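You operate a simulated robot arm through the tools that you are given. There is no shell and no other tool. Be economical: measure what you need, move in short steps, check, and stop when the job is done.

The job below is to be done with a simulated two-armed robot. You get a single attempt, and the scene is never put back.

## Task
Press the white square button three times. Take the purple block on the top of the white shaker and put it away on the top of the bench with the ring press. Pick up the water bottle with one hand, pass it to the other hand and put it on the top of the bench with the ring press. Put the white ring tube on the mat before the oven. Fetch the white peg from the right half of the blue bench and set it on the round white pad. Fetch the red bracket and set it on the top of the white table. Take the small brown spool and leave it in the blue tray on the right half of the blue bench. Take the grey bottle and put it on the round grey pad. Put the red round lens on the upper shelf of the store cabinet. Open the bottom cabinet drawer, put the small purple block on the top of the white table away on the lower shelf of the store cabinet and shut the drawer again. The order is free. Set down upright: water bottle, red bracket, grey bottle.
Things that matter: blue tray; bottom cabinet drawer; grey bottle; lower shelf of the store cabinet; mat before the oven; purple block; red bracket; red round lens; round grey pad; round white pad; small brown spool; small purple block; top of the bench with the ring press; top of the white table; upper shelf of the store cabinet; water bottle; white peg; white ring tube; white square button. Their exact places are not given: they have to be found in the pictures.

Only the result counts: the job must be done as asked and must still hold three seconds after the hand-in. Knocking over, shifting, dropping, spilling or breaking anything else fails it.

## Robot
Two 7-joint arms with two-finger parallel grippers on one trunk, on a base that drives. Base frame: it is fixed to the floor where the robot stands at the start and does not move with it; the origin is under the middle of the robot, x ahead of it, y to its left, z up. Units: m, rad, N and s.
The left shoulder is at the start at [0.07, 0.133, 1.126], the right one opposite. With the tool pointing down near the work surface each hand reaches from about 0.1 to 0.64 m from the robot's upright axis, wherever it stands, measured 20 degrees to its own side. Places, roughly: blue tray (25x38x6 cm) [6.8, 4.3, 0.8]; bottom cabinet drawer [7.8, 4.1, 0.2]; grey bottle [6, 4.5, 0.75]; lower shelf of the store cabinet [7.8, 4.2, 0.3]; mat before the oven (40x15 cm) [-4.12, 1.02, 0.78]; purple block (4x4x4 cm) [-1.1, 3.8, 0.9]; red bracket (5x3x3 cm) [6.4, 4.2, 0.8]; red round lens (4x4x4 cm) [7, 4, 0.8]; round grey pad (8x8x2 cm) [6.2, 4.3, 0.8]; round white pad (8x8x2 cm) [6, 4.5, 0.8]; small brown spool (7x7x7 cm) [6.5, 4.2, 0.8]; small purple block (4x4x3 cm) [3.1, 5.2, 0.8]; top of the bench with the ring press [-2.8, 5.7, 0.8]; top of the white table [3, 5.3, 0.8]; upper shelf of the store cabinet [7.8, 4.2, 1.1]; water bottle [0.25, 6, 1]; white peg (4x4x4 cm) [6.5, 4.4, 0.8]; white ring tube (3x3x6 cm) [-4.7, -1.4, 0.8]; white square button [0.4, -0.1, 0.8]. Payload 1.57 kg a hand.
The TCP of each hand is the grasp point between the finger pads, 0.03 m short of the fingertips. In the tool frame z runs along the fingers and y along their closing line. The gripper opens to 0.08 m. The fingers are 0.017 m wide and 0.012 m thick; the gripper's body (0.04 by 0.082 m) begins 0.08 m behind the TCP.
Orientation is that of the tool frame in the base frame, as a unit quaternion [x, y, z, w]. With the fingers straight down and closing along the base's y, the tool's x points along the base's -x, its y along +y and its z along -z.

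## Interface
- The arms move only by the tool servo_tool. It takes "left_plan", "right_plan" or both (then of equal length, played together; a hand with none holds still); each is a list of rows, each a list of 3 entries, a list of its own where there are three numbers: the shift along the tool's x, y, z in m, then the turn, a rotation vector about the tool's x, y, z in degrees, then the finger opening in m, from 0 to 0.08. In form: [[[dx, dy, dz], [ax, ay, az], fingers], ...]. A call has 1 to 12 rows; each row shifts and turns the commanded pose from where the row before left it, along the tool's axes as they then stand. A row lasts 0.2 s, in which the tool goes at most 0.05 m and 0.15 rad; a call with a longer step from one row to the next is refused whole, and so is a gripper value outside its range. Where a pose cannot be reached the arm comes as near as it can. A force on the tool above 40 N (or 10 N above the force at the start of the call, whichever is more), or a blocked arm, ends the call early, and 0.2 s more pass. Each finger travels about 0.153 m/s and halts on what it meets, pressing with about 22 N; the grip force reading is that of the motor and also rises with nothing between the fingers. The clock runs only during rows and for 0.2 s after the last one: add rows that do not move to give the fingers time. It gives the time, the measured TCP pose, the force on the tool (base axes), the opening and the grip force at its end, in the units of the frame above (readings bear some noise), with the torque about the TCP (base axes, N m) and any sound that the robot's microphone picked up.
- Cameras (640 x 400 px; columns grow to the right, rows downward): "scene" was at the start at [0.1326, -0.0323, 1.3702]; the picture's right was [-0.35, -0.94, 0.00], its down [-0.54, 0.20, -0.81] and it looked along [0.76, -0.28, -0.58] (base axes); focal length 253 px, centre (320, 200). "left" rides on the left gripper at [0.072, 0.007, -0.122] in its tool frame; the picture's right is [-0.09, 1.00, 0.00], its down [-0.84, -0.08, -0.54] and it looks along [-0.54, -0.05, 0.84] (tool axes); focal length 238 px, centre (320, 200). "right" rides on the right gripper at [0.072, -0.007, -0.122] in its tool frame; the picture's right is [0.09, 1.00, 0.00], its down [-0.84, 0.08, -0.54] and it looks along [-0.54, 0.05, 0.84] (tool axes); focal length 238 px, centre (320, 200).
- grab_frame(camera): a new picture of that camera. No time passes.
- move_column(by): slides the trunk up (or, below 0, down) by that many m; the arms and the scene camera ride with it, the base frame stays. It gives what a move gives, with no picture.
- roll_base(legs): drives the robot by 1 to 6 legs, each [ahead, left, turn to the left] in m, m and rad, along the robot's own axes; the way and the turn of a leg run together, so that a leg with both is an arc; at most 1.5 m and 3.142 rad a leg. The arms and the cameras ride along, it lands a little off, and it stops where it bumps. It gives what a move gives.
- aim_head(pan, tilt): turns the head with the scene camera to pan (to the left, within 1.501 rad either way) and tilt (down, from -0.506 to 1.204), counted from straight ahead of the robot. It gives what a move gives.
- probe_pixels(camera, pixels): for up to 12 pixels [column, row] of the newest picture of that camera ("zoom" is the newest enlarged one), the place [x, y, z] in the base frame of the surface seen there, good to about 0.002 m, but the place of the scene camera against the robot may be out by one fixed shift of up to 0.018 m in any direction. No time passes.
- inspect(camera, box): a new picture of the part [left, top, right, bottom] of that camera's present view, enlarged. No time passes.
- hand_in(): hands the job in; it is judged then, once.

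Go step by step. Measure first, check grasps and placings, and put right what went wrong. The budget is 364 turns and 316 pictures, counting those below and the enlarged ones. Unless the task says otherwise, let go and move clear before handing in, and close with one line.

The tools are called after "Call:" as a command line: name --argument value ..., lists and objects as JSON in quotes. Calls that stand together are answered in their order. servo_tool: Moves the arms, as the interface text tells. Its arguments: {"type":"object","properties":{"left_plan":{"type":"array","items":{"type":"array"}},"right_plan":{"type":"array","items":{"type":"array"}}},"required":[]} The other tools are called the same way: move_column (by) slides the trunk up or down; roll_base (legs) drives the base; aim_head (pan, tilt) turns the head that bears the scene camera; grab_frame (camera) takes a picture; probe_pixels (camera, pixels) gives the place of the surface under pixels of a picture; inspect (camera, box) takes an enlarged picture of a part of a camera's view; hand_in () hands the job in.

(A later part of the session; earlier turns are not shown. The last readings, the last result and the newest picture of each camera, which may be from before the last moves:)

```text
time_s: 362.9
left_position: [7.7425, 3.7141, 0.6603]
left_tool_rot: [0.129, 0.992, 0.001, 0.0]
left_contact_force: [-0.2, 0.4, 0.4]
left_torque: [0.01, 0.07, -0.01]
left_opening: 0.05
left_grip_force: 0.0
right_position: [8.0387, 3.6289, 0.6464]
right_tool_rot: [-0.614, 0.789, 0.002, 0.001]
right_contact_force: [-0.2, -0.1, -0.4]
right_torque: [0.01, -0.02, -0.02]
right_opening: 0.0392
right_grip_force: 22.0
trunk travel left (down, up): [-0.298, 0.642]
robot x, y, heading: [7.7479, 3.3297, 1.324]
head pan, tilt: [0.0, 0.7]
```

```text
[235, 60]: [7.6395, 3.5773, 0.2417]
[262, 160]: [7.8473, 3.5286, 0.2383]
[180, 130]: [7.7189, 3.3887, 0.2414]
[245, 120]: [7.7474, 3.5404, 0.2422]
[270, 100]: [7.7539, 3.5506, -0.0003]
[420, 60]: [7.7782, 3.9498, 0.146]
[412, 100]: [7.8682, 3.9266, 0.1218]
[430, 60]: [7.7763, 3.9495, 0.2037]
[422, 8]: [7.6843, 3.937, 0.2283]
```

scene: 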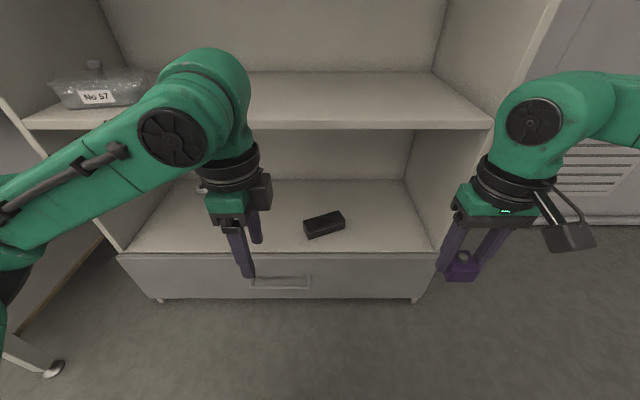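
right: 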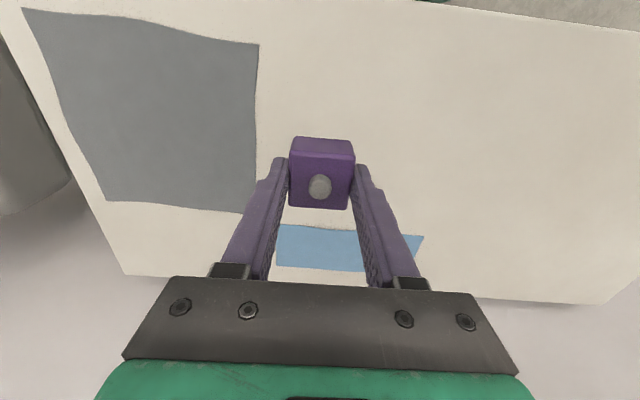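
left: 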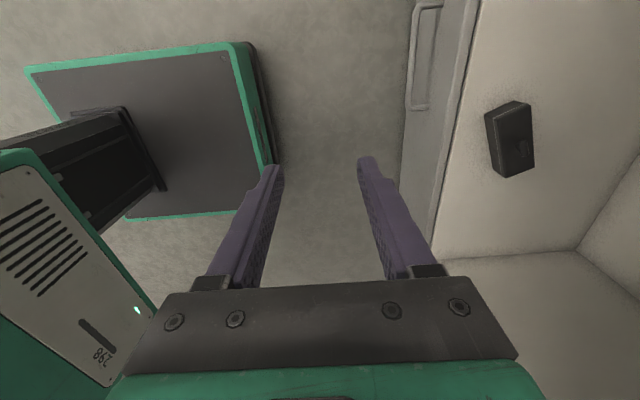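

Base front is only 0.22 m ahead of the axis, z 0.24. Advance 0.08, lower 0.25.

Call:
roll_base --legs '[[0.08, 0, 0]]'

Call:
move_column --by -0.25

Call:
grab_frame --camera "left"

Call:
grab_frame --camera "scene"

```text
time_s: 363.9
left_position: [7.7629, 3.7933, 0.6605]
left_tool_rot: [0.127, 0.992, 0.002, -0.001]
left_contact_force: [0.7, 0.5, 0.2]
left_torque: [-0.02, 0.0, 0.02]
left_opening: 0.0498
left_grip_force: 0.0
right_position: [8.0581, 3.7075, 0.6439]
right_tool_rot: [-0.614, 0.79, 0.004, 0.001]
right_contact_force: [-0.2, -0.5, -0.6]
right_torque: [-0.01, 0.01, -0.04]
right_opening: 0.0395
right_grip_force: 21.8
trunk travel left (down, up): [-0.298, 0.642]
robot x, y, heading: [7.7698, 3.4085, 1.32]
head pan, tilt: [0.0, 0.7]
```

```text
time_s: 366.5
left_position: [7.7621, 3.7932, 0.4096]
left_tool_rot: [0.127, 0.992, 0.0, -0.001]
left_contact_force: [-0.3, 0.1, -1.5]
left_torque: [0.04, 0.01, 0.0]
left_opening: 0.0501
left_grip_force: 0.1
right_position: [8.0585, 3.7076, 0.3954]
right_tool_rot: [-0.613, 0.79, 0.004, 0.001]
right_contact_force: [0.3, 0.3, 0.0]
right_torque: [-0.01, -0.02, -0.03]
right_opening: 0.0392
right_grip_force: 21.9
trunk travel left (down, up): [-0.048, 0.892]
robot x, y, heading: [7.7691, 3.4075, 1.319]
head pan, tilt: [0.0, 0.7]
```

```text
204 pictures are left
```

left: 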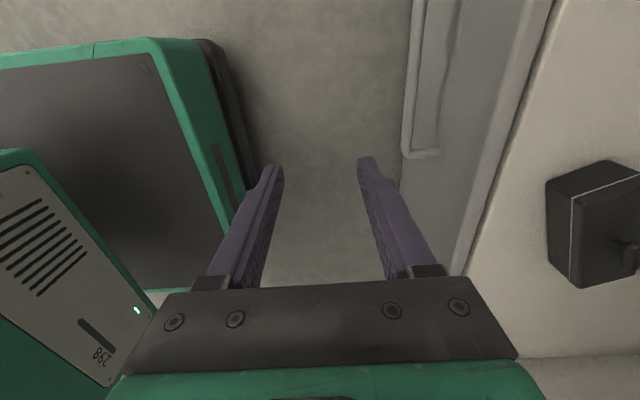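

```text
203 pictures are left
```

scene: 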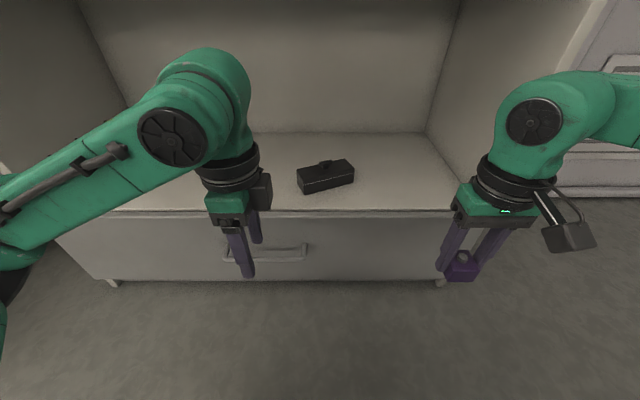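

Call:
probe_pixels --camera "left" --pixels '[[409, 60], [407, 100], [408, 130], [412, 20], [425, 100], [430, 152], [470, 60], [455, 100]]'

```text
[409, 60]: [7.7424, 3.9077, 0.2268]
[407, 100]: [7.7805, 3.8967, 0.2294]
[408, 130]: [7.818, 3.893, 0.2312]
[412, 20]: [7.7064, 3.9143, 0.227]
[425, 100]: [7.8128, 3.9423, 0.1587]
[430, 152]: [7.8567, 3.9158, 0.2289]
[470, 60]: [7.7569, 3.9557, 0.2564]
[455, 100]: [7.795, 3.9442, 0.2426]
```

Call:
servo_tool --left_plan '[[[0, 0.034, 0], [0, 0, 0], 0.05], [[0, 0.033, 0], [0, 0, 0], 0.05], [[0, 0.033, 0], [0, 0, 0], 0.05], [[0, 0, 0.045], [0, 0, 0], 0.05], [[0, 0, 0.045], [0, 0, 0], 0.05], [[0, 0, 0.03], [0, 0, 0], 0.05], [[0, 0, 0], [0, 0, 0], 0.05]]'

Call:
grab_frame --camera "left"

```text
time_s: 368.1
left_position: [7.7883, 3.8928, 0.2903]
left_tool_rot: [0.127, 0.992, 0.001, -0.001]
left_contact_force: [0.0, 0.0, 0.3]
left_torque: [-0.02, 0.03, -0.03]
left_opening: 0.0499
left_grip_force: 0.1
right_position: [8.0576, 3.7063, 0.3957]
right_tool_rot: [-0.612, 0.79, 0.004, 0.001]
right_contact_force: [0.3, 0.6, -0.9]
right_torque: [-0.04, 0.0, -0.01]
right_opening: 0.039
right_grip_force: 22.5
trunk travel left (down, up): [-0.048, 0.892]
robot x, y, heading: [7.7655, 3.4042, 1.32]
head pan, tilt: [0.0, 0.7]
```

```text
202 pictures are left
```

left: 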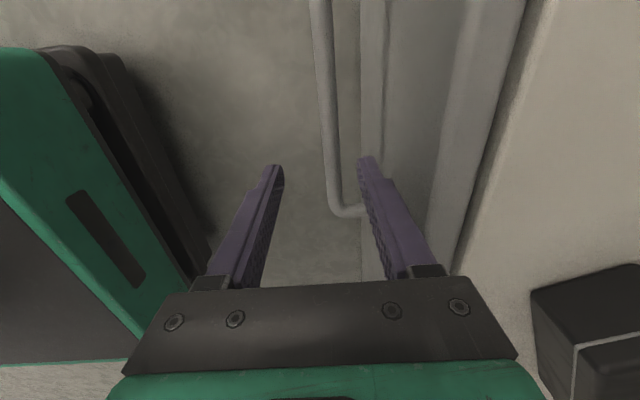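

Bar lies between the fingers. Lower 68 mm.

Call:
servo_tool --left_plan '[[[0, 0, 0.025], [0, 0, 0], 0.05], [[0, 0, 0.025], [0, 0, 0], 0.05], [[0, 0, 0.018], [0, 0, 0], 0.05], [[0, 0, 0], [0, 0, 0], 0.05]]'

Call:
grab_frame --camera "left"

```text
time_s: 369.1
left_position: [7.7862, 3.891, 0.2232]
left_tool_rot: [0.126, 0.992, 0.002, -0.001]
left_contact_force: [0.6, 0.2, -0.4]
left_torque: [-0.01, 0.01, 0.05]
left_opening: 0.0501
left_grip_force: 0.0
right_position: [8.0593, 3.7082, 0.3956]
right_tool_rot: [-0.613, 0.79, 0.004, 0.001]
right_contact_force: [-0.9, 0.3, -0.8]
right_torque: [-0.02, -0.04, 0.0]
right_opening: 0.0393
right_grip_force: 21.2
trunk travel left (down, up): [-0.048, 0.892]
robot x, y, heading: [7.7645, 3.4052, 1.318]
head pan, tilt: [0.0, 0.7]
```

```text
201 pictures are left
```

left: 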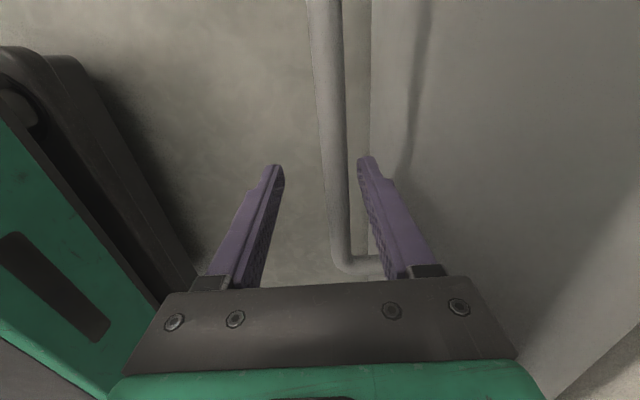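

Straddled. Close on the bar, then roll back 0.2 m.

Call:
servo_tool --left_plan '[[[0, 0.006, 0], [0, 0, 0], 0.03], [[0, 0, 0], [0, 0, 0], 0.0], [[0, 0, 0], [0, 0, 0], 0.0], [[0, 0, 0], [0, 0, 0], 0.0]]'

Call:
roll_base --legs '[[-0.2, 0, 0]]'

Call:
grab_frame --camera "scene"

Call:
grab_frame --camera "left"

```text
time_s: 370.1
left_position: [7.7894, 3.8951, 0.223]
left_tool_rot: [0.127, 0.992, 0.001, -0.001]
left_contact_force: [1.7, -1.9, 0.7]
left_torque: [-0.02, 0.15, 0.58]
left_opening: 0.0142
left_grip_force: 30.3
right_position: [8.0577, 3.7061, 0.3955]
right_tool_rot: [-0.613, 0.79, 0.003, 0.001]
right_contact_force: [-0.1, -0.3, -0.8]
right_torque: [0.0, 0.01, 0.02]
right_opening: 0.0394
right_grip_force: 22.1
trunk travel left (down, up): [-0.048, 0.892]
robot x, y, heading: [7.7657, 3.4084, 1.318]
head pan, tilt: [0.0, 0.7]
```

```text
time_s: 371.7
left_position: [7.7387, 3.7012, 0.2236]
left_tool_rot: [0.126, 0.992, 0.0, 0.001]
left_contact_force: [19.2, -7.3, -0.3]
left_torque: [0.06, 0.21, 0.49]
left_opening: 0.0137
left_grip_force: 30.8
right_position: [8.0078, 3.5133, 0.3955]
right_tool_rot: [-0.613, 0.79, 0.003, 0.0]
right_contact_force: [0.5, 0.2, -0.3]
right_torque: [0.01, 0.01, -0.01]
right_opening: 0.0392
right_grip_force: 22.3
trunk travel left (down, up): [-0.048, 0.892]
robot x, y, heading: [7.7183, 3.2087, 1.322]
head pan, tilt: [0.0, 0.7]
```

```text
200 pictures are left
```

scene: 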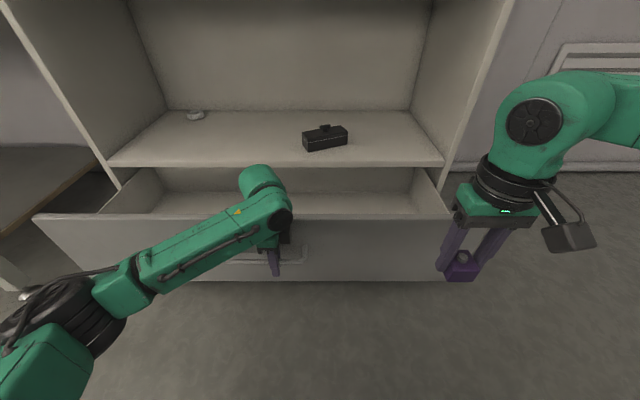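

```text
199 pictures are left
```

left: 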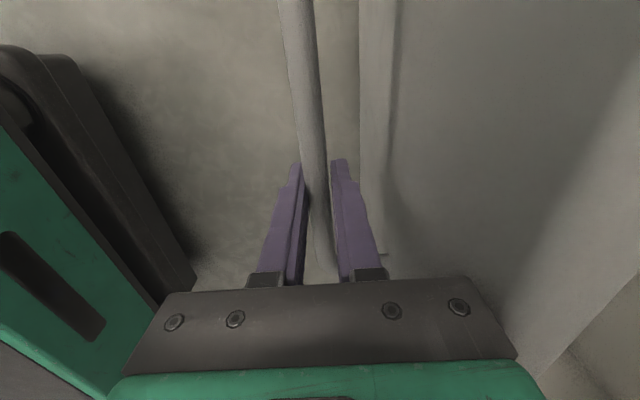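

Drawer is open ~0.2 m. Push it back 5 cm (to ~0.15), release the handle, lift and retract the left hand.

Call:
roll_base --legs '[[0.05, 0, 0]]'

Call:
servo_tool --left_plan '[[[0, 0, 0], [0, 0, 0], 0.03], [[0, 0, 0], [0, 0, 0], 0.05], [[0, 0, 0], [0, 0, 0], 0.05], [[0, 0, -0.04], [0, 0, 0], 0.05], [[0, 0, -0.04], [0, 0, 0], 0.05], [[0, 0, -0.04], [0, 0, 0], 0.05], [[0, 0, -0.04], [0, 0, 0], 0.05], [[0, 0, -0.04], [0, 0, 0], 0.05], [[0, -0.04, 0], [0, 0, 0], 0.05], [[0, -0.04, 0], [0, 0, 0], 0.05], [[0, -0.04, 0], [0, 0, 0], 0.05], [[0, 0, 0], [0, 0, 0], 0.05]]'

Call:
grab_frame --camera "scene"

Call:
grab_frame --camera "left"

```text
time_s: 372.7
left_position: [7.752, 3.7505, 0.222]
left_tool_rot: [0.127, 0.992, 0.0, 0.001]
left_contact_force: [2.0, 1.6, -0.8]
left_torque: [0.06, 0.43, 0.56]
left_opening: 0.0136
left_grip_force: 30.3
right_position: [8.0218, 3.5621, 0.3947]
right_tool_rot: [-0.615, 0.789, 0.004, 0.0]
right_contact_force: [-0.8, 0.8, -1.0]
right_torque: [0.07, 0.01, -0.01]
right_opening: 0.0395
right_grip_force: 21.1
trunk travel left (down, up): [-0.048, 0.892]
robot x, y, heading: [7.7293, 3.2622, 1.32]
head pan, tilt: [0.0, 0.7]
```

```text
time_s: 375.3
left_position: [7.723, 3.636, 0.4233]
left_tool_rot: [0.126, 0.992, 0.0, 0.001]
left_contact_force: [0.1, -0.5, 0.2]
left_torque: [0.02, -0.02, 0.0]
left_opening: 0.05
left_grip_force: 0.1
right_position: [8.0212, 3.563, 0.3949]
right_tool_rot: [-0.614, 0.789, 0.004, 0.001]
right_contact_force: [0.3, -0.5, -1.1]
right_torque: [0.02, -0.02, 0.04]
right_opening: 0.0393
right_grip_force: 21.8
trunk travel left (down, up): [-0.048, 0.892]
robot x, y, heading: [7.729, 3.2617, 1.32]
head pan, tilt: [0.0, 0.7]
```

```text
198 pictures are left
```

scene: 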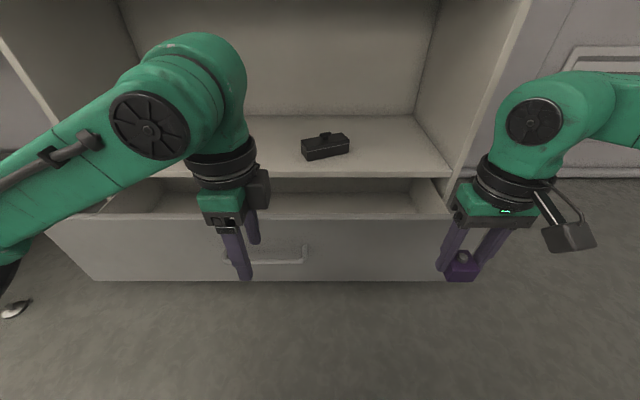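

```text
197 pictures are left
```

left: 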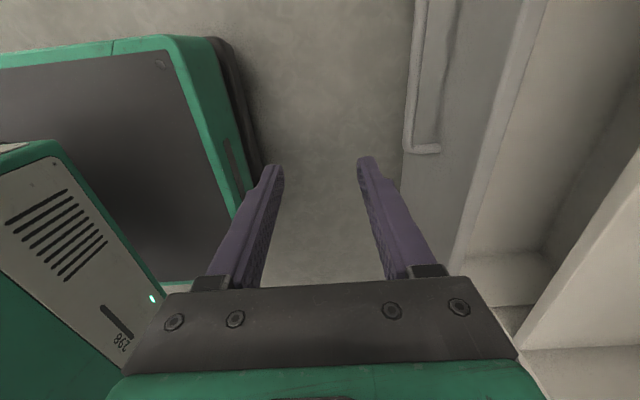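

Call:
probe_pixels --camera "scene" --pixels '[[349, 150], [303, 158], [325, 135], [447, 172], [440, 195], [420, 120], [400, 160], [400, 175], [300, 172], [430, 150], [330, 215]]'

```text
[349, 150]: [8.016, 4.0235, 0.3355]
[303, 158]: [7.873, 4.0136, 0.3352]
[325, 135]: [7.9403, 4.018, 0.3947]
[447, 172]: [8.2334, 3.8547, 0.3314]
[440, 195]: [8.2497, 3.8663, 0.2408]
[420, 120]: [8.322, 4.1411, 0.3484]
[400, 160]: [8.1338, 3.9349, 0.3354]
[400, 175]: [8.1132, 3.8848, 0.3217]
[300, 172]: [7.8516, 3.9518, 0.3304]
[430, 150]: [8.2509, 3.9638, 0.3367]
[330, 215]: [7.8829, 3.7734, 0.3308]
```

Shelf edge is 0.70 ahead, right wall at lateral 0.355, black box ends at lateral 0.09; a spot at lateral 0.20, 5–6 cm inside is free. Advance 0.21 and extend the right hand.

Call:
roll_base --legs '[[0.21, 0, 0]]'

Call:
servo_tool --right_plan '[[[-0.04, 0, 0], [0, 0, 0], 0], [[-0.04, 0, 0], [0, 0, 0], 0], [[-0.04, 0, 0], [0, 0, 0], 0], [[-0.04, 0, 0], [0, 0, 0], 0], [[-0.025, 0, 0], [0, 0, 0], 0], [[0, 0, 0], [0, 0, 0], 0]]'

Call:
grab_frame --camera "scene"

Call:
grab_frame --camera "right"

```text
time_s: 376.9
left_position: [7.7746, 3.8414, 0.4232]
left_tool_rot: [0.125, 0.992, 0.001, 0.001]
left_contact_force: [0.0, 0.2, 0.3]
left_torque: [0.02, -0.01, 0.01]
left_opening: 0.0498
left_grip_force: 0.0
right_position: [8.0722, 3.7669, 0.3964]
right_tool_rot: [-0.615, 0.788, 0.004, 0.001]
right_contact_force: [0.6, -0.1, -0.8]
right_torque: [0.0, 0.0, 0.01]
right_opening: 0.0392
right_grip_force: 22.0
trunk travel left (down, up): [-0.048, 0.892]
robot x, y, heading: [7.7845, 3.4679, 1.328]
head pan, tilt: [0.0, 0.7]
```

```text
time_s: 378.3
left_position: [7.7744, 3.8421, 0.423]
left_tool_rot: [0.126, 0.992, 0.002, 0.001]
left_contact_force: [0.0, 0.8, 0.0]
left_torque: [-0.01, -0.01, -0.04]
left_opening: 0.05
left_grip_force: 0.0
right_position: [8.1194, 3.9418, 0.3953]
right_tool_rot: [-0.614, 0.789, 0.004, 0.001]
right_contact_force: [0.7, -0.7, -0.4]
right_torque: [-0.02, -0.02, 0.04]
right_opening: 0.0391
right_grip_force: 21.7
right hand out of reach, approached as far as the arm can: row 5
trunk travel left (down, up): [-0.048, 0.892]
robot x, y, heading: [7.7799, 3.4697, 1.324]
head pan, tilt: [0.0, 0.7]
```

```text
196 pictures are left
```

scene: 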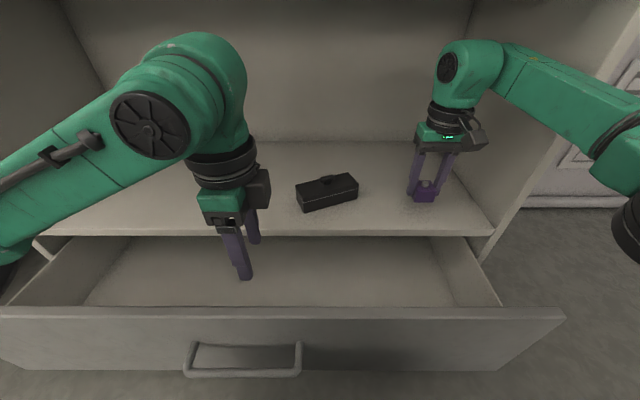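

```text
195 pictures are left
```

right: 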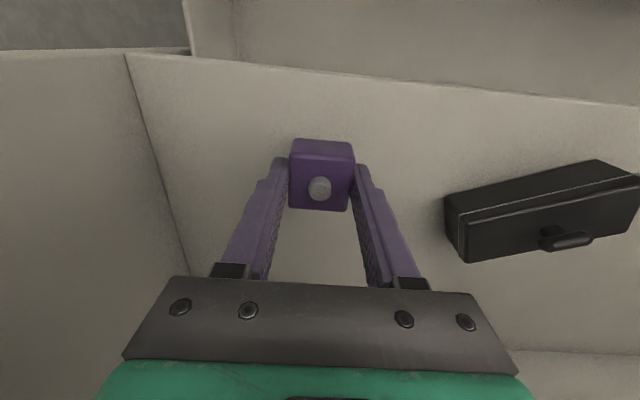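

Call:
probe_pixels --camera "right" --pixels '[[400, 150], [240, 150], [320, 100], [320, 79]]'

Call:
move_column --by -0.034

```text
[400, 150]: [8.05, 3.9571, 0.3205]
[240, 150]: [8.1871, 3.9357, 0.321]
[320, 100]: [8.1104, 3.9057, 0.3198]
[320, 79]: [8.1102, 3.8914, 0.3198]
```

```text
time_s: 379.1
left_position: [7.7746, 3.8428, 0.3895]
left_tool_rot: [0.126, 0.992, 0.002, 0.002]
left_contact_force: [-0.5, 0.1, -0.9]
left_torque: [-0.03, 0.03, 0.02]
left_opening: 0.05
left_grip_force: 0.2
right_position: [8.1194, 3.942, 0.3619]
right_tool_rot: [-0.614, 0.789, 0.005, 0.002]
right_contact_force: [0.0, 0.8, -0.7]
right_torque: [0.01, 0.01, -0.02]
right_opening: 0.0394
right_grip_force: 21.7
trunk travel left (down, up): [-0.014, 0.926]
robot x, y, heading: [7.7823, 3.4667, 1.328]
head pan, tilt: [0.0, 0.7]
```

Call:
move_column --by -0.005

Call:
servo_tool --right_plan '[[[0, 0, 0], [0, 0, 0], 0.042], [[0, 0, 0], [0, 0, 0], 0.05], [[0, 0, 0], [0, 0, 0], 0.06], [[0, 0, -0.025], [0, 0, 0], 0.06], [[0, 0, -0.03], [0, 0, 0], 0.06], [[0.04, 0, 0], [0, 0, 0], 0.06], [[0.045, 0, 0], [0, 0, 0], 0.06], [[0.045, 0, 0], [0, 0, 0], 0.06], [[0.045, 0, 0], [0, 0, 0], 0.06], [[0, 0, 0], [0, 0, 0], 0.06]]'

Call:
grab_frame --camera "scene"

```text
time_s: 379.6
left_position: [7.7741, 3.8406, 0.3842]
left_tool_rot: [0.127, 0.992, 0.001, 0.001]
left_contact_force: [-0.5, -0.6, -0.6]
left_torque: [-0.01, 0.06, -0.01]
left_opening: 0.0501
left_grip_force: 0.1
right_position: [8.1188, 3.9424, 0.3564]
right_tool_rot: [-0.614, 0.789, 0.005, 0.001]
right_contact_force: [-0.3, -0.2, 0.2]
right_torque: [0.01, 0.0, 0.0]
right_opening: 0.0394
right_grip_force: 21.8
trunk travel left (down, up): [-0.009, 0.931]
robot x, y, heading: [7.7765, 3.4697, 1.322]
head pan, tilt: [0.0, 0.7]
```

```text
time_s: 381.8
left_position: [7.7731, 3.8407, 0.3844]
left_tool_rot: [0.125, 0.992, 0.002, 0.002]
left_contact_force: [0.9, -0.5, -1.3]
left_torque: [0.01, 0.03, -0.04]
left_opening: 0.05
left_grip_force: 0.1
right_position: [8.0764, 3.7597, 0.4045]
right_tool_rot: [-0.614, 0.789, 0.004, 0.001]
right_contact_force: [-0.3, -0.1, 1.0]
right_torque: [0.02, -0.05, 0.0]
right_opening: 0.0599
right_grip_force: 0.1
right hand out of reach, approached as far as the arm can: row 4, 5
trunk travel left (down, up): [-0.009, 0.931]
robot x, y, heading: [7.7832, 3.4705, 1.327]
head pan, tilt: [0.0, 0.7]
```

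```text
194 pictures are left
```

scene: 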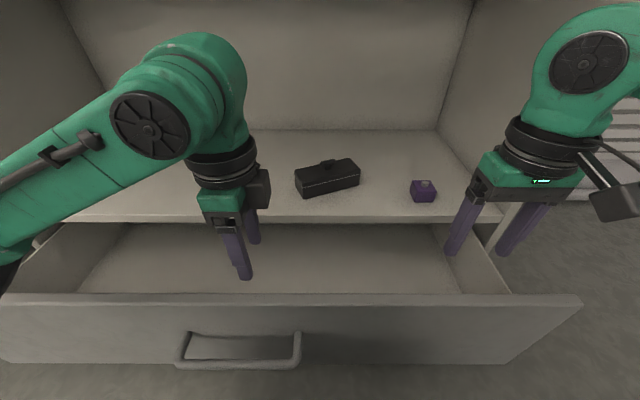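

Block is on the lower shelf. Back off 0.21, re-straddle the bar and push the drawer shut.

Call:
roll_base --legs '[[-0.21, 0, 0]]'

Call:
grab_frame --camera "left"

```text
time_s: 383.5
left_position: [7.7214, 3.6331, 0.3845]
left_tool_rot: [0.125, 0.992, 0.002, 0.001]
left_contact_force: [0.1, 0.1, -0.7]
left_torque: [0.05, 0.02, 0.05]
left_opening: 0.05
left_grip_force: 0.1
right_position: [8.0237, 3.5512, 0.4043]
right_tool_rot: [-0.615, 0.789, 0.005, 0.002]
right_contact_force: [-1.2, -0.3, -0.5]
right_torque: [0.0, 0.01, -0.02]
right_opening: 0.06
right_grip_force: 0.0
trunk travel left (down, up): [-0.009, 0.931]
robot x, y, heading: [7.7286, 3.2599, 1.327]
head pan, tilt: [0.0, 0.7]
```

```text
193 pictures are left
```

left: 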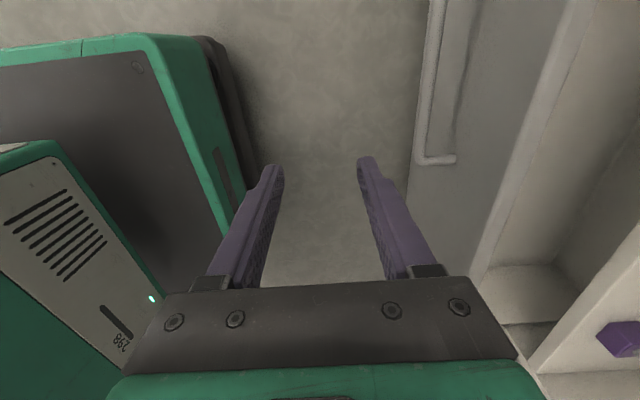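

Call:
servo_tool --left_plan '[[[0, 0.04, 0], [0, 0, 0], 0.05], [[0, 0.04, 0], [0, 0, 0], 0.05], [[0, 0.037, 0], [0, 0, 0], 0.05], [[0, 0, 0.04], [0, 0, 0], 0.05], [[0, 0, 0.04], [0, 0, 0], 0.05], [[0, 0, 0], [0, 0, 0], 0.05]]'

Call:
grab_frame --camera "left"

```text
time_s: 384.9
left_position: [7.7521, 3.7484, 0.3062]
left_tool_rot: [0.126, 0.992, 0.002, 0.001]
left_contact_force: [-0.8, -0.2, 0.2]
left_torque: [-0.02, -0.03, 0.02]
left_opening: 0.05
left_grip_force: 0.0
right_position: [8.0226, 3.5517, 0.4037]
right_tool_rot: [-0.615, 0.788, 0.005, 0.002]
right_contact_force: [0.2, -0.4, -0.3]
right_torque: [-0.03, 0.0, -0.01]
right_opening: 0.0601
right_grip_force: 0.0
trunk travel left (down, up): [-0.009, 0.931]
robot x, y, heading: [7.7282, 3.2574, 1.323]
head pan, tilt: [0.0, 0.7]
```

```text
192 pictures are left
```

left: 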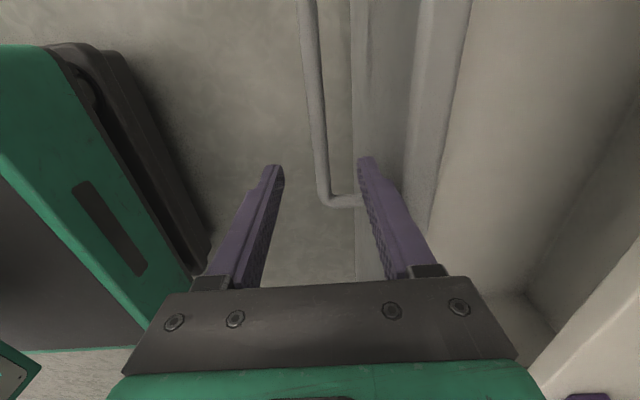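

Call:
servo_tool --left_plan '[[[0, 0, 0.03], [0, 0, 0], 0.05], [[0, 0, 0.03], [0, 0, 0], 0.05], [[0, 0, 0.023], [0, 0, 0], 0.05], [[0, 0, 0], [0, 0, 0], 0.02], [[0, 0, 0], [0, 0, 0], 0.0], [[0, 0, 0], [0, 0, 0], 0.0]]'

Call:
roll_base --legs '[[0.145, 0, 0]]'

Call:
grab_frame --camera "scene"

```text
time_s: 386.3
left_position: [7.752, 3.7476, 0.2216]
left_tool_rot: [0.125, 0.992, 0.001, 0.001]
left_contact_force: [0.9, -1.7, 0.0]
left_torque: [0.01, 0.1, 0.59]
left_opening: 0.0137
left_grip_force: 30.6
right_position: [8.0237, 3.5524, 0.4034]
right_tool_rot: [-0.615, 0.789, 0.005, 0.001]
right_contact_force: [0.3, -0.4, -0.2]
right_torque: [0.0, 0.02, 0.03]
right_opening: 0.0599
right_grip_force: 0.0
trunk travel left (down, up): [-0.009, 0.931]
robot x, y, heading: [7.7321, 3.256, 1.326]
head pan, tilt: [0.0, 0.7]
```

```text
time_s: 387.6
left_position: [7.7891, 3.8908, 0.2222]
left_tool_rot: [0.127, 0.992, 0.002, 0.001]
left_contact_force: [3.6, 1.7, -2.6]
left_torque: [0.09, 0.23, 0.52]
left_opening: 0.0137
left_grip_force: 30.4
right_position: [8.0581, 3.6949, 0.4048]
right_tool_rot: [-0.615, 0.788, 0.004, 0.0]
right_contact_force: [0.1, -0.9, 0.0]
right_torque: [-0.03, 0.01, -0.01]
right_opening: 0.06
right_grip_force: 0.1
trunk travel left (down, up): [-0.009, 0.931]
robot x, y, heading: [7.762, 3.4023, 1.324]
head pan, tilt: [0.0, 0.7]
```

```text
191 pictures are left
```

scene: 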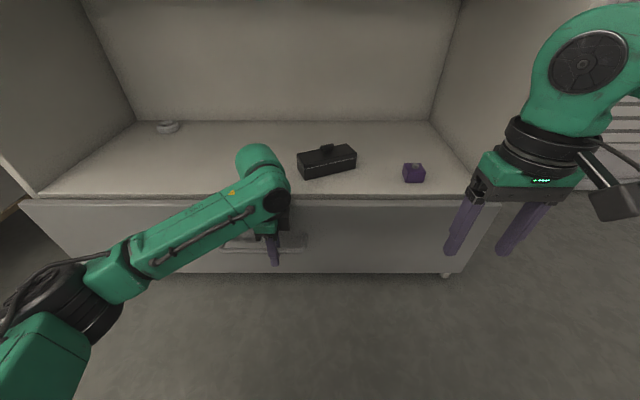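

Almost shut; push with the arm in small steps until resistance.

Call:
servo_tool --left_plan '[[[0, 0.004, 0], [0, 0, 0], 0], [[0, 0.004, 0], [0, 0, 0], 0], [[0, 0.003, 0], [0, 0, 0], 0], [[0, 0, 0], [0, 0, 0], 0]]'

```text
time_s: 388.6
left_position: [7.792, 3.9006, 0.2217]
left_tool_rot: [0.126, 0.992, 0.001, 0.001]
left_contact_force: [-0.7, -1.6, -5.8]
left_torque: [-0.06, -0.08, 0.56]
left_opening: 0.0139
left_grip_force: 30.3
right_position: [8.0606, 3.696, 0.4039]
right_tool_rot: [-0.615, 0.789, 0.004, 0.002]
right_contact_force: [0.0, 0.3, 0.4]
right_torque: [0.0, 0.0, -0.02]
right_opening: 0.06
right_grip_force: 0.1
trunk travel left (down, up): [-0.009, 0.931]
robot x, y, heading: [7.7647, 3.4064, 1.327]
head pan, tilt: [0.0, 0.7]
```

Call:
servo_tool --left_plan '[[[0, 0.004, 0], [0, 0, 0], 0], [[0, 0.004, 0], [0, 0, 0], 0], [[0, 0, 0], [0, 0, 0], 0]]'

Call:
grab_frame --camera "left"

```text
time_s: 389.1
left_position: [7.7922, 3.9015, 0.2239]
left_tool_rot: [0.129, 0.992, -0.004, -0.001]
left_contact_force: [-2.0, -4.7, 4.8]
left_torque: [-0.14, -0.18, 0.59]
left_opening: 0.0141
left_grip_force: 30.4
right_position: [8.0579, 3.6944, 0.4039]
right_tool_rot: [-0.615, 0.789, 0.005, 0.002]
right_contact_force: [0.6, -0.3, -0.2]
right_torque: [0.02, 0.02, -0.04]
right_opening: 0.06
right_grip_force: 0.2
trunk travel left (down, up): [-0.009, 0.931]
robot x, y, heading: [7.7641, 3.4036, 1.326]
head pan, tilt: [0.0, 0.7]
stopped in row 2 (left hand): the force on the tool passed its limit at 47 N (the readings are from after the stop); the commanded pose is now the measured one
```

```text
190 pictures are left
```

left: 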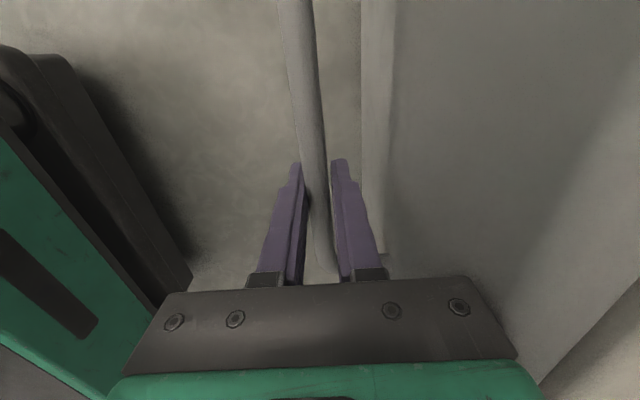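

Drawer is hard shut (47 N stop). Release, lift, retract.

Call:
servo_tool --left_plan '[[[0, 0, 0], [0, 0, 0], 0.03], [[0, 0, 0], [0, 0, 0], 0.05], [[0, 0, 0], [0, 0, 0], 0.05], [[0, 0, -0.04], [0, 0, 0], 0.05], [[0, 0, -0.04], [0, 0, 0], 0.05], [[0, 0, -0.04], [0, 0, 0], 0.05], [[0, 0, -0.04], [0, 0, 0], 0.05], [[0, -0.04, 0], [0, 0, 0], 0.05], [[0, -0.04, 0], [0, 0, 0], 0.05], [[0, -0.03, 0], [0, 0, 0], 0.05]]'

Call:
grab_frame --camera "left"

Call:
roll_base --legs '[[-0.4, 0, 0]]'

Call:
servo_tool --left_plan '[[[0, 0, 0], [0, 0, -8.2], 0.05], [[0, 0, 0], [0, 0, -8.2], 0.05], [[0, 0, 0], [0, 0, -8.2], 0.05], [[0, 0, 0], [0, 0, -8.2], 0.05], [[0, 0, 0], [0, 0, -8.2], 0.05], [[0, 0, 0], [0, 0, -8.2], 0.05], [[0, 0, 0], [0, 0, -8.2], 0.08], [[0, 0, 0], [0, 0, -8.2], 0.08], [[0, 0, 0], [0, 0, -8.2], 0.08], [[0, 0, 0], [0, 0, -8.2], 0.08], [[0, 0, 0], [0, 0, -8.0], 0.08], [[0, 0, 0], [0, 0, 0], 0.08]]'

Call:
move_column --by 0.4

Call:
move_column --by 0.29

Call:
grab_frame --camera "scene"

```text
time_s: 391.3
left_position: [7.7631, 3.7961, 0.3814]
left_tool_rot: [0.129, 0.992, -0.006, -0.002]
left_contact_force: [-0.2, -0.1, -0.1]
left_torque: [0.01, -0.03, 0.03]
left_opening: 0.0501
left_grip_force: 0.1
right_position: [8.0584, 3.6954, 0.4037]
right_tool_rot: [-0.615, 0.788, 0.004, 0.002]
right_contact_force: [-0.4, -0.2, -0.2]
right_torque: [0.0, -0.03, 0.02]
right_opening: 0.06
right_grip_force: 0.1
trunk travel left (down, up): [-0.009, 0.931]
robot x, y, heading: [7.7646, 3.4049, 1.323]
head pan, tilt: [0.0, 0.7]
```

```text
189 pictures are left
```

left: 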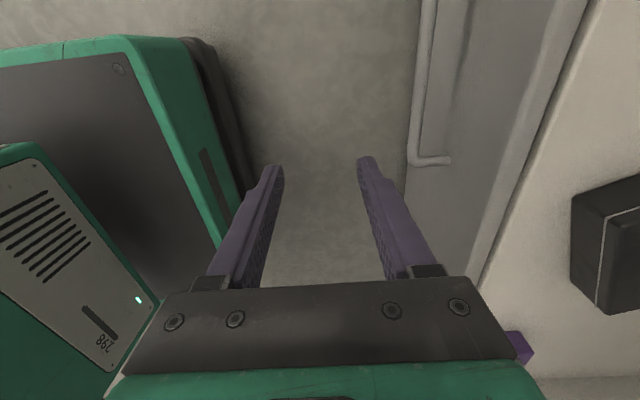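

```text
time_s: 393.8
left_position: [7.6657, 3.4057, 0.3812]
left_tool_rot: [0.127, 0.992, -0.005, -0.002]
left_contact_force: [-0.5, -0.9, 0.5]
left_torque: [-0.02, 0.01, 0.01]
left_opening: 0.05
left_grip_force: 0.0
right_position: [7.9598, 3.3053, 0.4039]
right_tool_rot: [-0.616, 0.788, 0.005, 0.002]
right_contact_force: [1.0, -0.2, -0.5]
right_torque: [0.0, -0.02, 0.02]
right_opening: 0.06
right_grip_force: 0.0
trunk travel left (down, up): [-0.009, 0.931]
robot x, y, heading: [7.6675, 3.0132, 1.331]
head pan, tilt: [0.0, 0.7]
```

```text
time_s: 396.4
left_position: [7.6651, 3.4048, 0.3815]
left_tool_rot: [-0.612, 0.791, -0.003, -0.005]
left_contact_force: [-0.7, 0.6, 0.0]
left_torque: [-0.04, 0.05, 0.01]
left_opening: 0.0801
left_grip_force: 0.1
right_position: [7.9595, 3.3043, 0.4042]
right_tool_rot: [-0.617, 0.787, 0.005, 0.002]
right_contact_force: [0.7, 0.2, -0.1]
right_torque: [0.0, 0.01, 0.03]
right_opening: 0.0604
right_grip_force: 0.1
trunk travel left (down, up): [-0.009, 0.931]
robot x, y, heading: [7.6687, 3.0074, 1.323]
head pan, tilt: [0.0, 0.7]
```

```text
time_s: 400.3
left_position: [7.6653, 3.406, 0.7824]
left_tool_rot: [-0.611, 0.792, -0.003, -0.004]
left_contact_force: [0.4, -0.4, -0.5]
left_torque: [0.02, -0.01, 0.0]
left_opening: 0.08
left_grip_force: 0.1
right_position: [7.9588, 3.3058, 0.8043]
right_tool_rot: [-0.617, 0.787, 0.005, 0.002]
right_contact_force: [0.5, 0.0, -0.1]
right_torque: [-0.03, 0.0, 0.01]
right_opening: 0.06
right_grip_force: 0.0
trunk travel left (down, up): [-0.409, 0.531]
robot x, y, heading: [7.6679, 3.0074, 1.333]
head pan, tilt: [0.0, 0.7]
```

```text
time_s: 403.2
left_position: [7.6659, 3.4064, 1.0718]
left_tool_rot: [-0.612, 0.791, -0.003, -0.004]
left_contact_force: [-0.6, -0.1, -0.9]
left_torque: [-0.02, 0.03, 0.0]
left_opening: 0.0801
left_grip_force: 0.0
right_position: [7.9604, 3.3048, 1.0941]
right_tool_rot: [-0.617, 0.787, 0.005, 0.002]
right_contact_force: [0.0, -0.2, 0.4]
right_torque: [-0.01, 0.04, -0.01]
right_opening: 0.06
right_grip_force: 0.0
trunk travel left (down, up): [-0.699, 0.241]
robot x, y, heading: [7.6698, 3.0146, 1.328]
head pan, tilt: [0.0, 0.7]
```

```text
188 pictures are left
```

scene: 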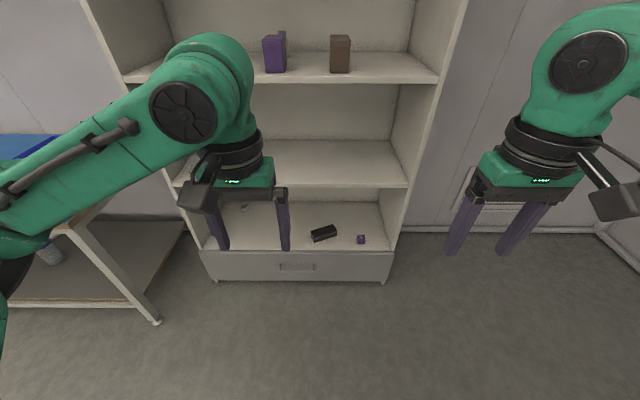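

Drawer closed, block on the shelf. Now drive left in front of the blue bench and look.

Call:
roll_base --legs '[[0.1, 1.2, 0]]'

Call:
aim_head --pan 0 --tilt 0.6

Call:
grab_frame --camera "scene"

```text
time_s: 409.2
left_position: [6.5278, 3.7833, 1.0731]
left_tool_rot: [-0.616, 0.788, -0.002, -0.005]
left_contact_force: [0.6, -0.6, -0.3]
left_torque: [-0.01, 0.02, -0.01]
left_opening: 0.08
left_grip_force: 0.0
right_position: [6.8236, 3.6861, 1.0949]
right_tool_rot: [-0.621, 0.784, 0.005, 0.003]
right_contact_force: [-0.7, 0.0, -1.1]
right_torque: [0.02, -0.01, -0.01]
right_opening: 0.06
right_grip_force: 0.1
trunk travel left (down, up): [-0.699, 0.241]
robot x, y, heading: [6.5338, 3.3852, 1.344]
head pan, tilt: [0.0, 0.7]
```

```text
time_s: 409.9
left_position: [6.5265, 3.7834, 1.0711]
left_tool_rot: [-0.616, 0.788, -0.004, -0.004]
left_contact_force: [-0.4, 0.2, -0.6]
left_torque: [0.03, -0.03, 0.03]
left_opening: 0.0799
left_grip_force: 0.0
right_position: [6.8235, 3.6862, 1.0939]
right_tool_rot: [-0.621, 0.784, 0.005, 0.002]
right_contact_force: [-0.1, -0.1, 0.3]
right_torque: [0.02, -0.04, 0.0]
right_opening: 0.06
right_grip_force: 0.2
trunk travel left (down, up): [-0.699, 0.241]
robot x, y, heading: [6.5323, 3.3887, 1.339]
head pan, tilt: [0.0, 0.6]
```

```text
187 pictures are left
```

scene: 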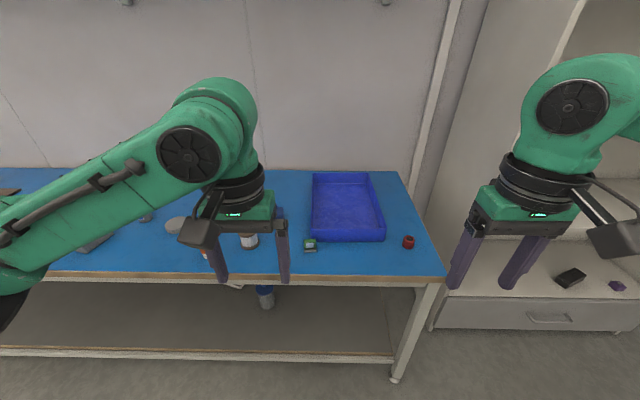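

Call:
grab_frame --camera "left"

Call:
grab_frame --camera "right"

Call:
inspect --camera "scene" --box '[200, 160, 460, 290]'

```text
186 pictures are left
```

left: 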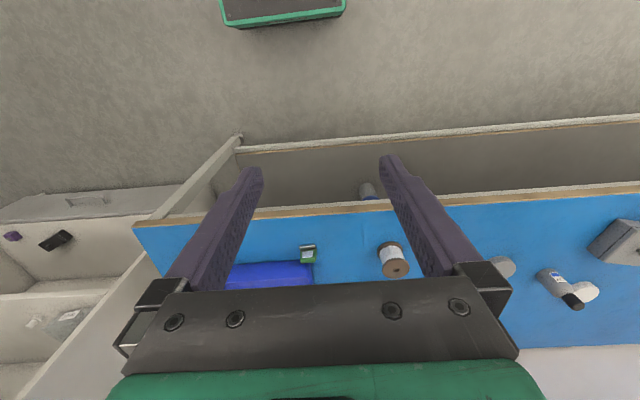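

```text
185 pictures are left
```

right: 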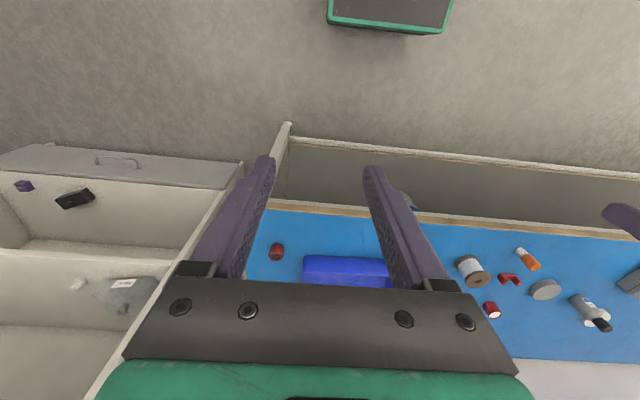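

```text
2.46 times, centred on (330, 225) of scene
```

zoom: 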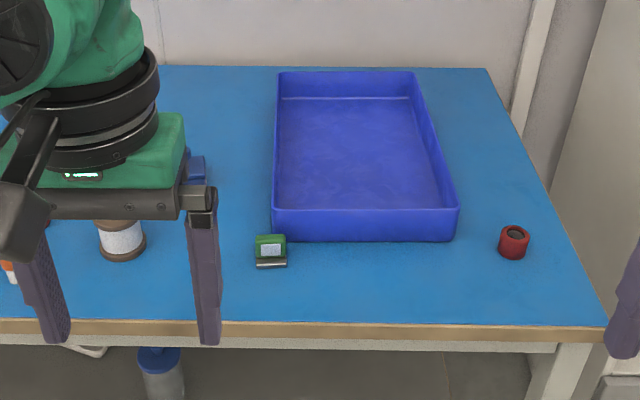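

Red lens at scene (409,242). Measure objects.

Call:
probe_pixels --camera "scene" --pixels '[[409, 238], [409, 246], [350, 200], [318, 232], [383, 235], [370, 275], [440, 278], [250, 240]]'

Call:
probe_pixels --camera "right" --pixels '[[277, 251], [472, 278], [510, 279], [545, 290], [590, 308], [600, 322], [527, 258], [492, 310], [340, 275], [320, 212]]'

Call:
inspect --camera "right" --box '[430, 220, 640, 350]'

```text
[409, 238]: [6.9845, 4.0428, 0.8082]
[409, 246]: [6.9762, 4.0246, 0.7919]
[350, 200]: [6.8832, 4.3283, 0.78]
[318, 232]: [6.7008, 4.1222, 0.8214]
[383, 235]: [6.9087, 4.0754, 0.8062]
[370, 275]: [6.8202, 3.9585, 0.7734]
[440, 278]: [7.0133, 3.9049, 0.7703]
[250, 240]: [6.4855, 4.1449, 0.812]
```

```text
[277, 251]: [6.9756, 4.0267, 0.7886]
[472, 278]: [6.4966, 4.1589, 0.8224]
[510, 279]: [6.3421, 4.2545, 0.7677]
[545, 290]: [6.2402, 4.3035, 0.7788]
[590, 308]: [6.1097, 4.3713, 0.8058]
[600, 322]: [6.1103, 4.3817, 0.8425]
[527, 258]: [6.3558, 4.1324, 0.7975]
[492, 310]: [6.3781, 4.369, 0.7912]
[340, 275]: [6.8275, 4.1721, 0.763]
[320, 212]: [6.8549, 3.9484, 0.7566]
```

```text
3.05 times, centred on (535, 285) of right
```

zoom: 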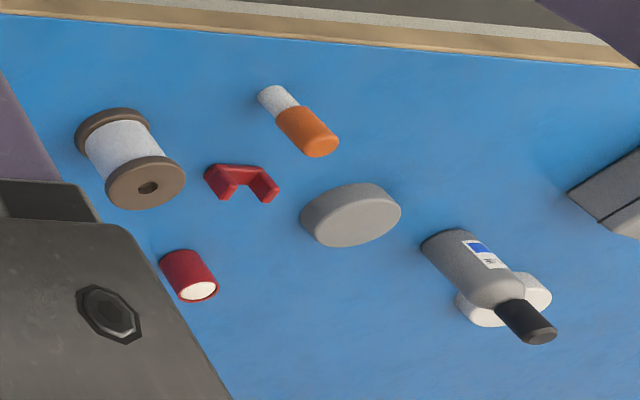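

Lens near (6.978,4.03). Drive closer for the right hand.

Call:
roll_base --legs '[[0.26, -0.15, 0]]'

Call:
grab_frame --camera "right"

```text
time_s: 412.0
left_position: [6.7304, 4.0031, 1.0716]
left_tool_rot: [-0.617, 0.787, -0.003, -0.003]
left_contact_force: [-0.3, -0.5, -0.6]
left_torque: [-0.02, 0.0, -0.04]
left_opening: 0.08
left_grip_force: 0.0
right_position: [7.0277, 3.9078, 1.0934]
right_tool_rot: [-0.622, 0.783, 0.005, 0.002]
right_contact_force: [0.0, 0.4, -0.1]
right_torque: [-0.02, -0.02, -0.03]
right_opening: 0.0598
right_grip_force: 0.1
trunk travel left (down, up): [-0.699, 0.241]
robot x, y, heading: [6.7404, 3.6132, 1.346]
head pan, tilt: [0.0, 0.6]
```

```text
182 pictures are left
```

right: 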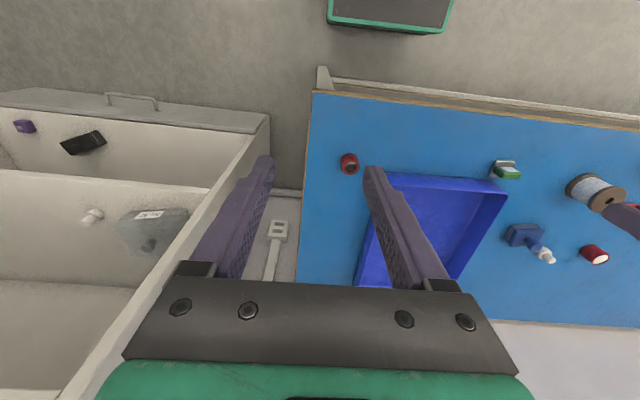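

Call:
inspect --camera "right" --box '[320, 143, 376, 183]'

Call:
probe_pixels --camera "zoom" --pixels '[[330, 240], [250, 240], [420, 240], [330, 160], [330, 290], [320, 80], [330, 340]]'

Call:
inspect --camera "right" --box '[490, 200, 640, 290]'

```text
10.00 times, centred on (348, 163) of right
```

zoom: 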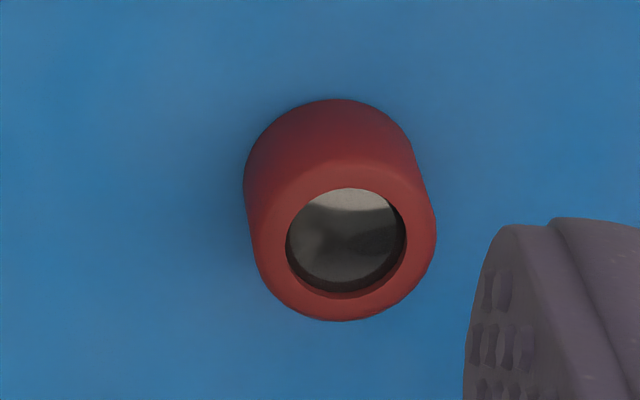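

```text
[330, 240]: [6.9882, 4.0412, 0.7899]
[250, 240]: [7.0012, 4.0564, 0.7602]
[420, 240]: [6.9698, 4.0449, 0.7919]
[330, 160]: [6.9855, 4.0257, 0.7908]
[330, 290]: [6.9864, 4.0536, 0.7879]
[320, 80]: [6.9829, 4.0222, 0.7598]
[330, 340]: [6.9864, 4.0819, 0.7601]
```

```text
4.27 times, centred on (565, 245) of right
```

zoom: 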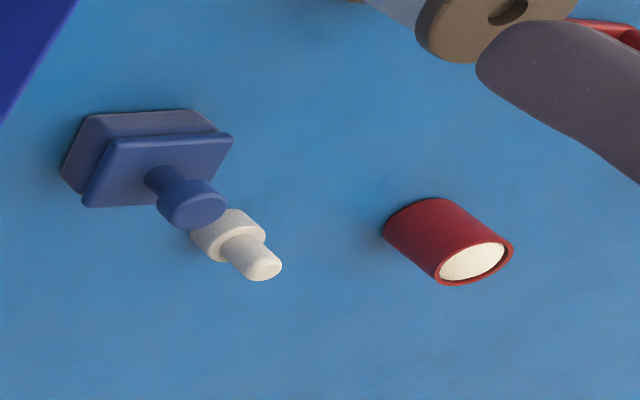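

Lens centre (6.9855,4.041), top 0.791, table 0.760. Go above with fingers at 0.055 (tray is close).

Call:
servo_tool --right_plan '[[[-0.0401, 0.0238, 0], [0, 0, 0], 0.055], [[-0.0401, 0.0238, 0], [0, 0, 0], 0.055], [[-0.0401, 0.0238, 0], [0, 0, 0], 0.055], [[0, 0, 0.043], [0, 0, 0], 0.055], [[0, 0, 0.043], [0, 0, 0], 0.055], [[0, 0, 0.043], [0, 0, 0], 0.055], [[0, 0, 0.043], [0, 0, 0], 0.055], [[0, 0, 0.043], [0, 0, 0], 0.055], [[0, 0, 0.043], [0, 0, 0], 0.055], [[0, 0, 0], [0, 0, 0], 0.055]]'

Call:
grab_frame --camera "right"

```text
time_s: 414.2
left_position: [6.7309, 4.0031, 1.071]
left_tool_rot: [-0.618, 0.786, -0.003, -0.003]
left_contact_force: [-0.1, -0.2, -0.7]
left_torque: [-0.01, 0.0, 0.04]
left_opening: 0.0799
left_grip_force: 0.0
right_position: [6.9915, 4.0313, 0.8435]
right_tool_rot: [-0.622, 0.783, 0.006, 0.002]
right_contact_force: [-0.4, 0.3, -0.1]
right_torque: [0.03, 0.03, -0.01]
right_opening: 0.0547
right_grip_force: 0.1
right hand out of reach, approached as far as the arm can: row 9
trunk travel left (down, up): [-0.699, 0.241]
robot x, y, heading: [6.7396, 3.6094, 1.343]
head pan, tilt: [0.0, 0.6]
```

```text
179 pictures are left
```

right: 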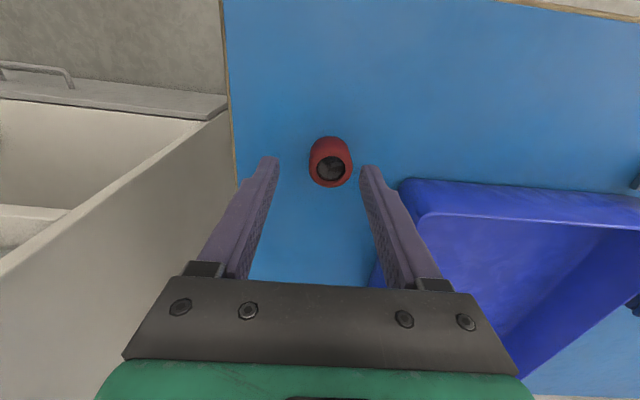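

Call:
probe_pixels --camera "right" --pixels '[[404, 192], [404, 205], [400, 180], [331, 165], [395, 230], [428, 215]]'

```text
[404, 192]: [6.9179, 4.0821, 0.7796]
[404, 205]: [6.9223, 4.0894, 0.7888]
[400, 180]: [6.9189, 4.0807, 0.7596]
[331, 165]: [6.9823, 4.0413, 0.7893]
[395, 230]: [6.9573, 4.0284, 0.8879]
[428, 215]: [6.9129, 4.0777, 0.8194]
```

Call:
servo_tool --right_plan '[[[-0.008, 0.008, 0], [0, 0, 0], 0.055], [[0, 0, 0], [0, 0, 0], 0.055]]'

Call:
move_column --by -0.03

Call:
grab_frame --camera "right"

```text
time_s: 414.8
left_position: [6.7322, 4.0029, 1.0722]
left_tool_rot: [-0.618, 0.786, -0.003, -0.004]
left_contact_force: [0.6, -0.1, 0.0]
left_torque: [-0.01, 0.0, 0.0]
left_opening: 0.0801
left_grip_force: 0.0
right_position: [6.9897, 4.0334, 0.8503]
right_tool_rot: [-0.623, 0.783, 0.005, 0.001]
right_contact_force: [0.0, 0.0, -0.3]
right_torque: [0.05, -0.01, -0.02]
right_opening: 0.0554
right_grip_force: 0.1
right hand out of reach, approached as far as the arm can: row 1
trunk travel left (down, up): [-0.699, 0.241]
robot x, y, heading: [6.7413, 3.6091, 1.342]
head pan, tilt: [0.0, 0.6]
```

```text
time_s: 415.5
left_position: [6.7314, 4.0042, 1.0407]
left_tool_rot: [-0.617, 0.787, -0.002, -0.003]
left_contact_force: [0.4, -0.4, 0.3]
left_torque: [-0.05, 0.01, -0.01]
left_opening: 0.0799
left_grip_force: 0.1
right_position: [6.9893, 4.0326, 0.8197]
right_tool_rot: [-0.622, 0.783, 0.005, 0.002]
right_contact_force: [0.5, 0.0, 0.3]
right_torque: [0.01, 0.01, -0.01]
right_opening: 0.0551
right_grip_force: 0.1
trunk travel left (down, up): [-0.669, 0.271]
robot x, y, heading: [6.7422, 3.6128, 1.348]
head pan, tilt: [0.0, 0.6]
```

```text
178 pictures are left
```

right: 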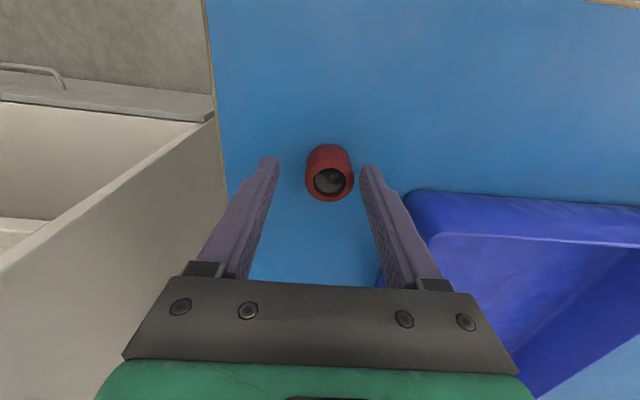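

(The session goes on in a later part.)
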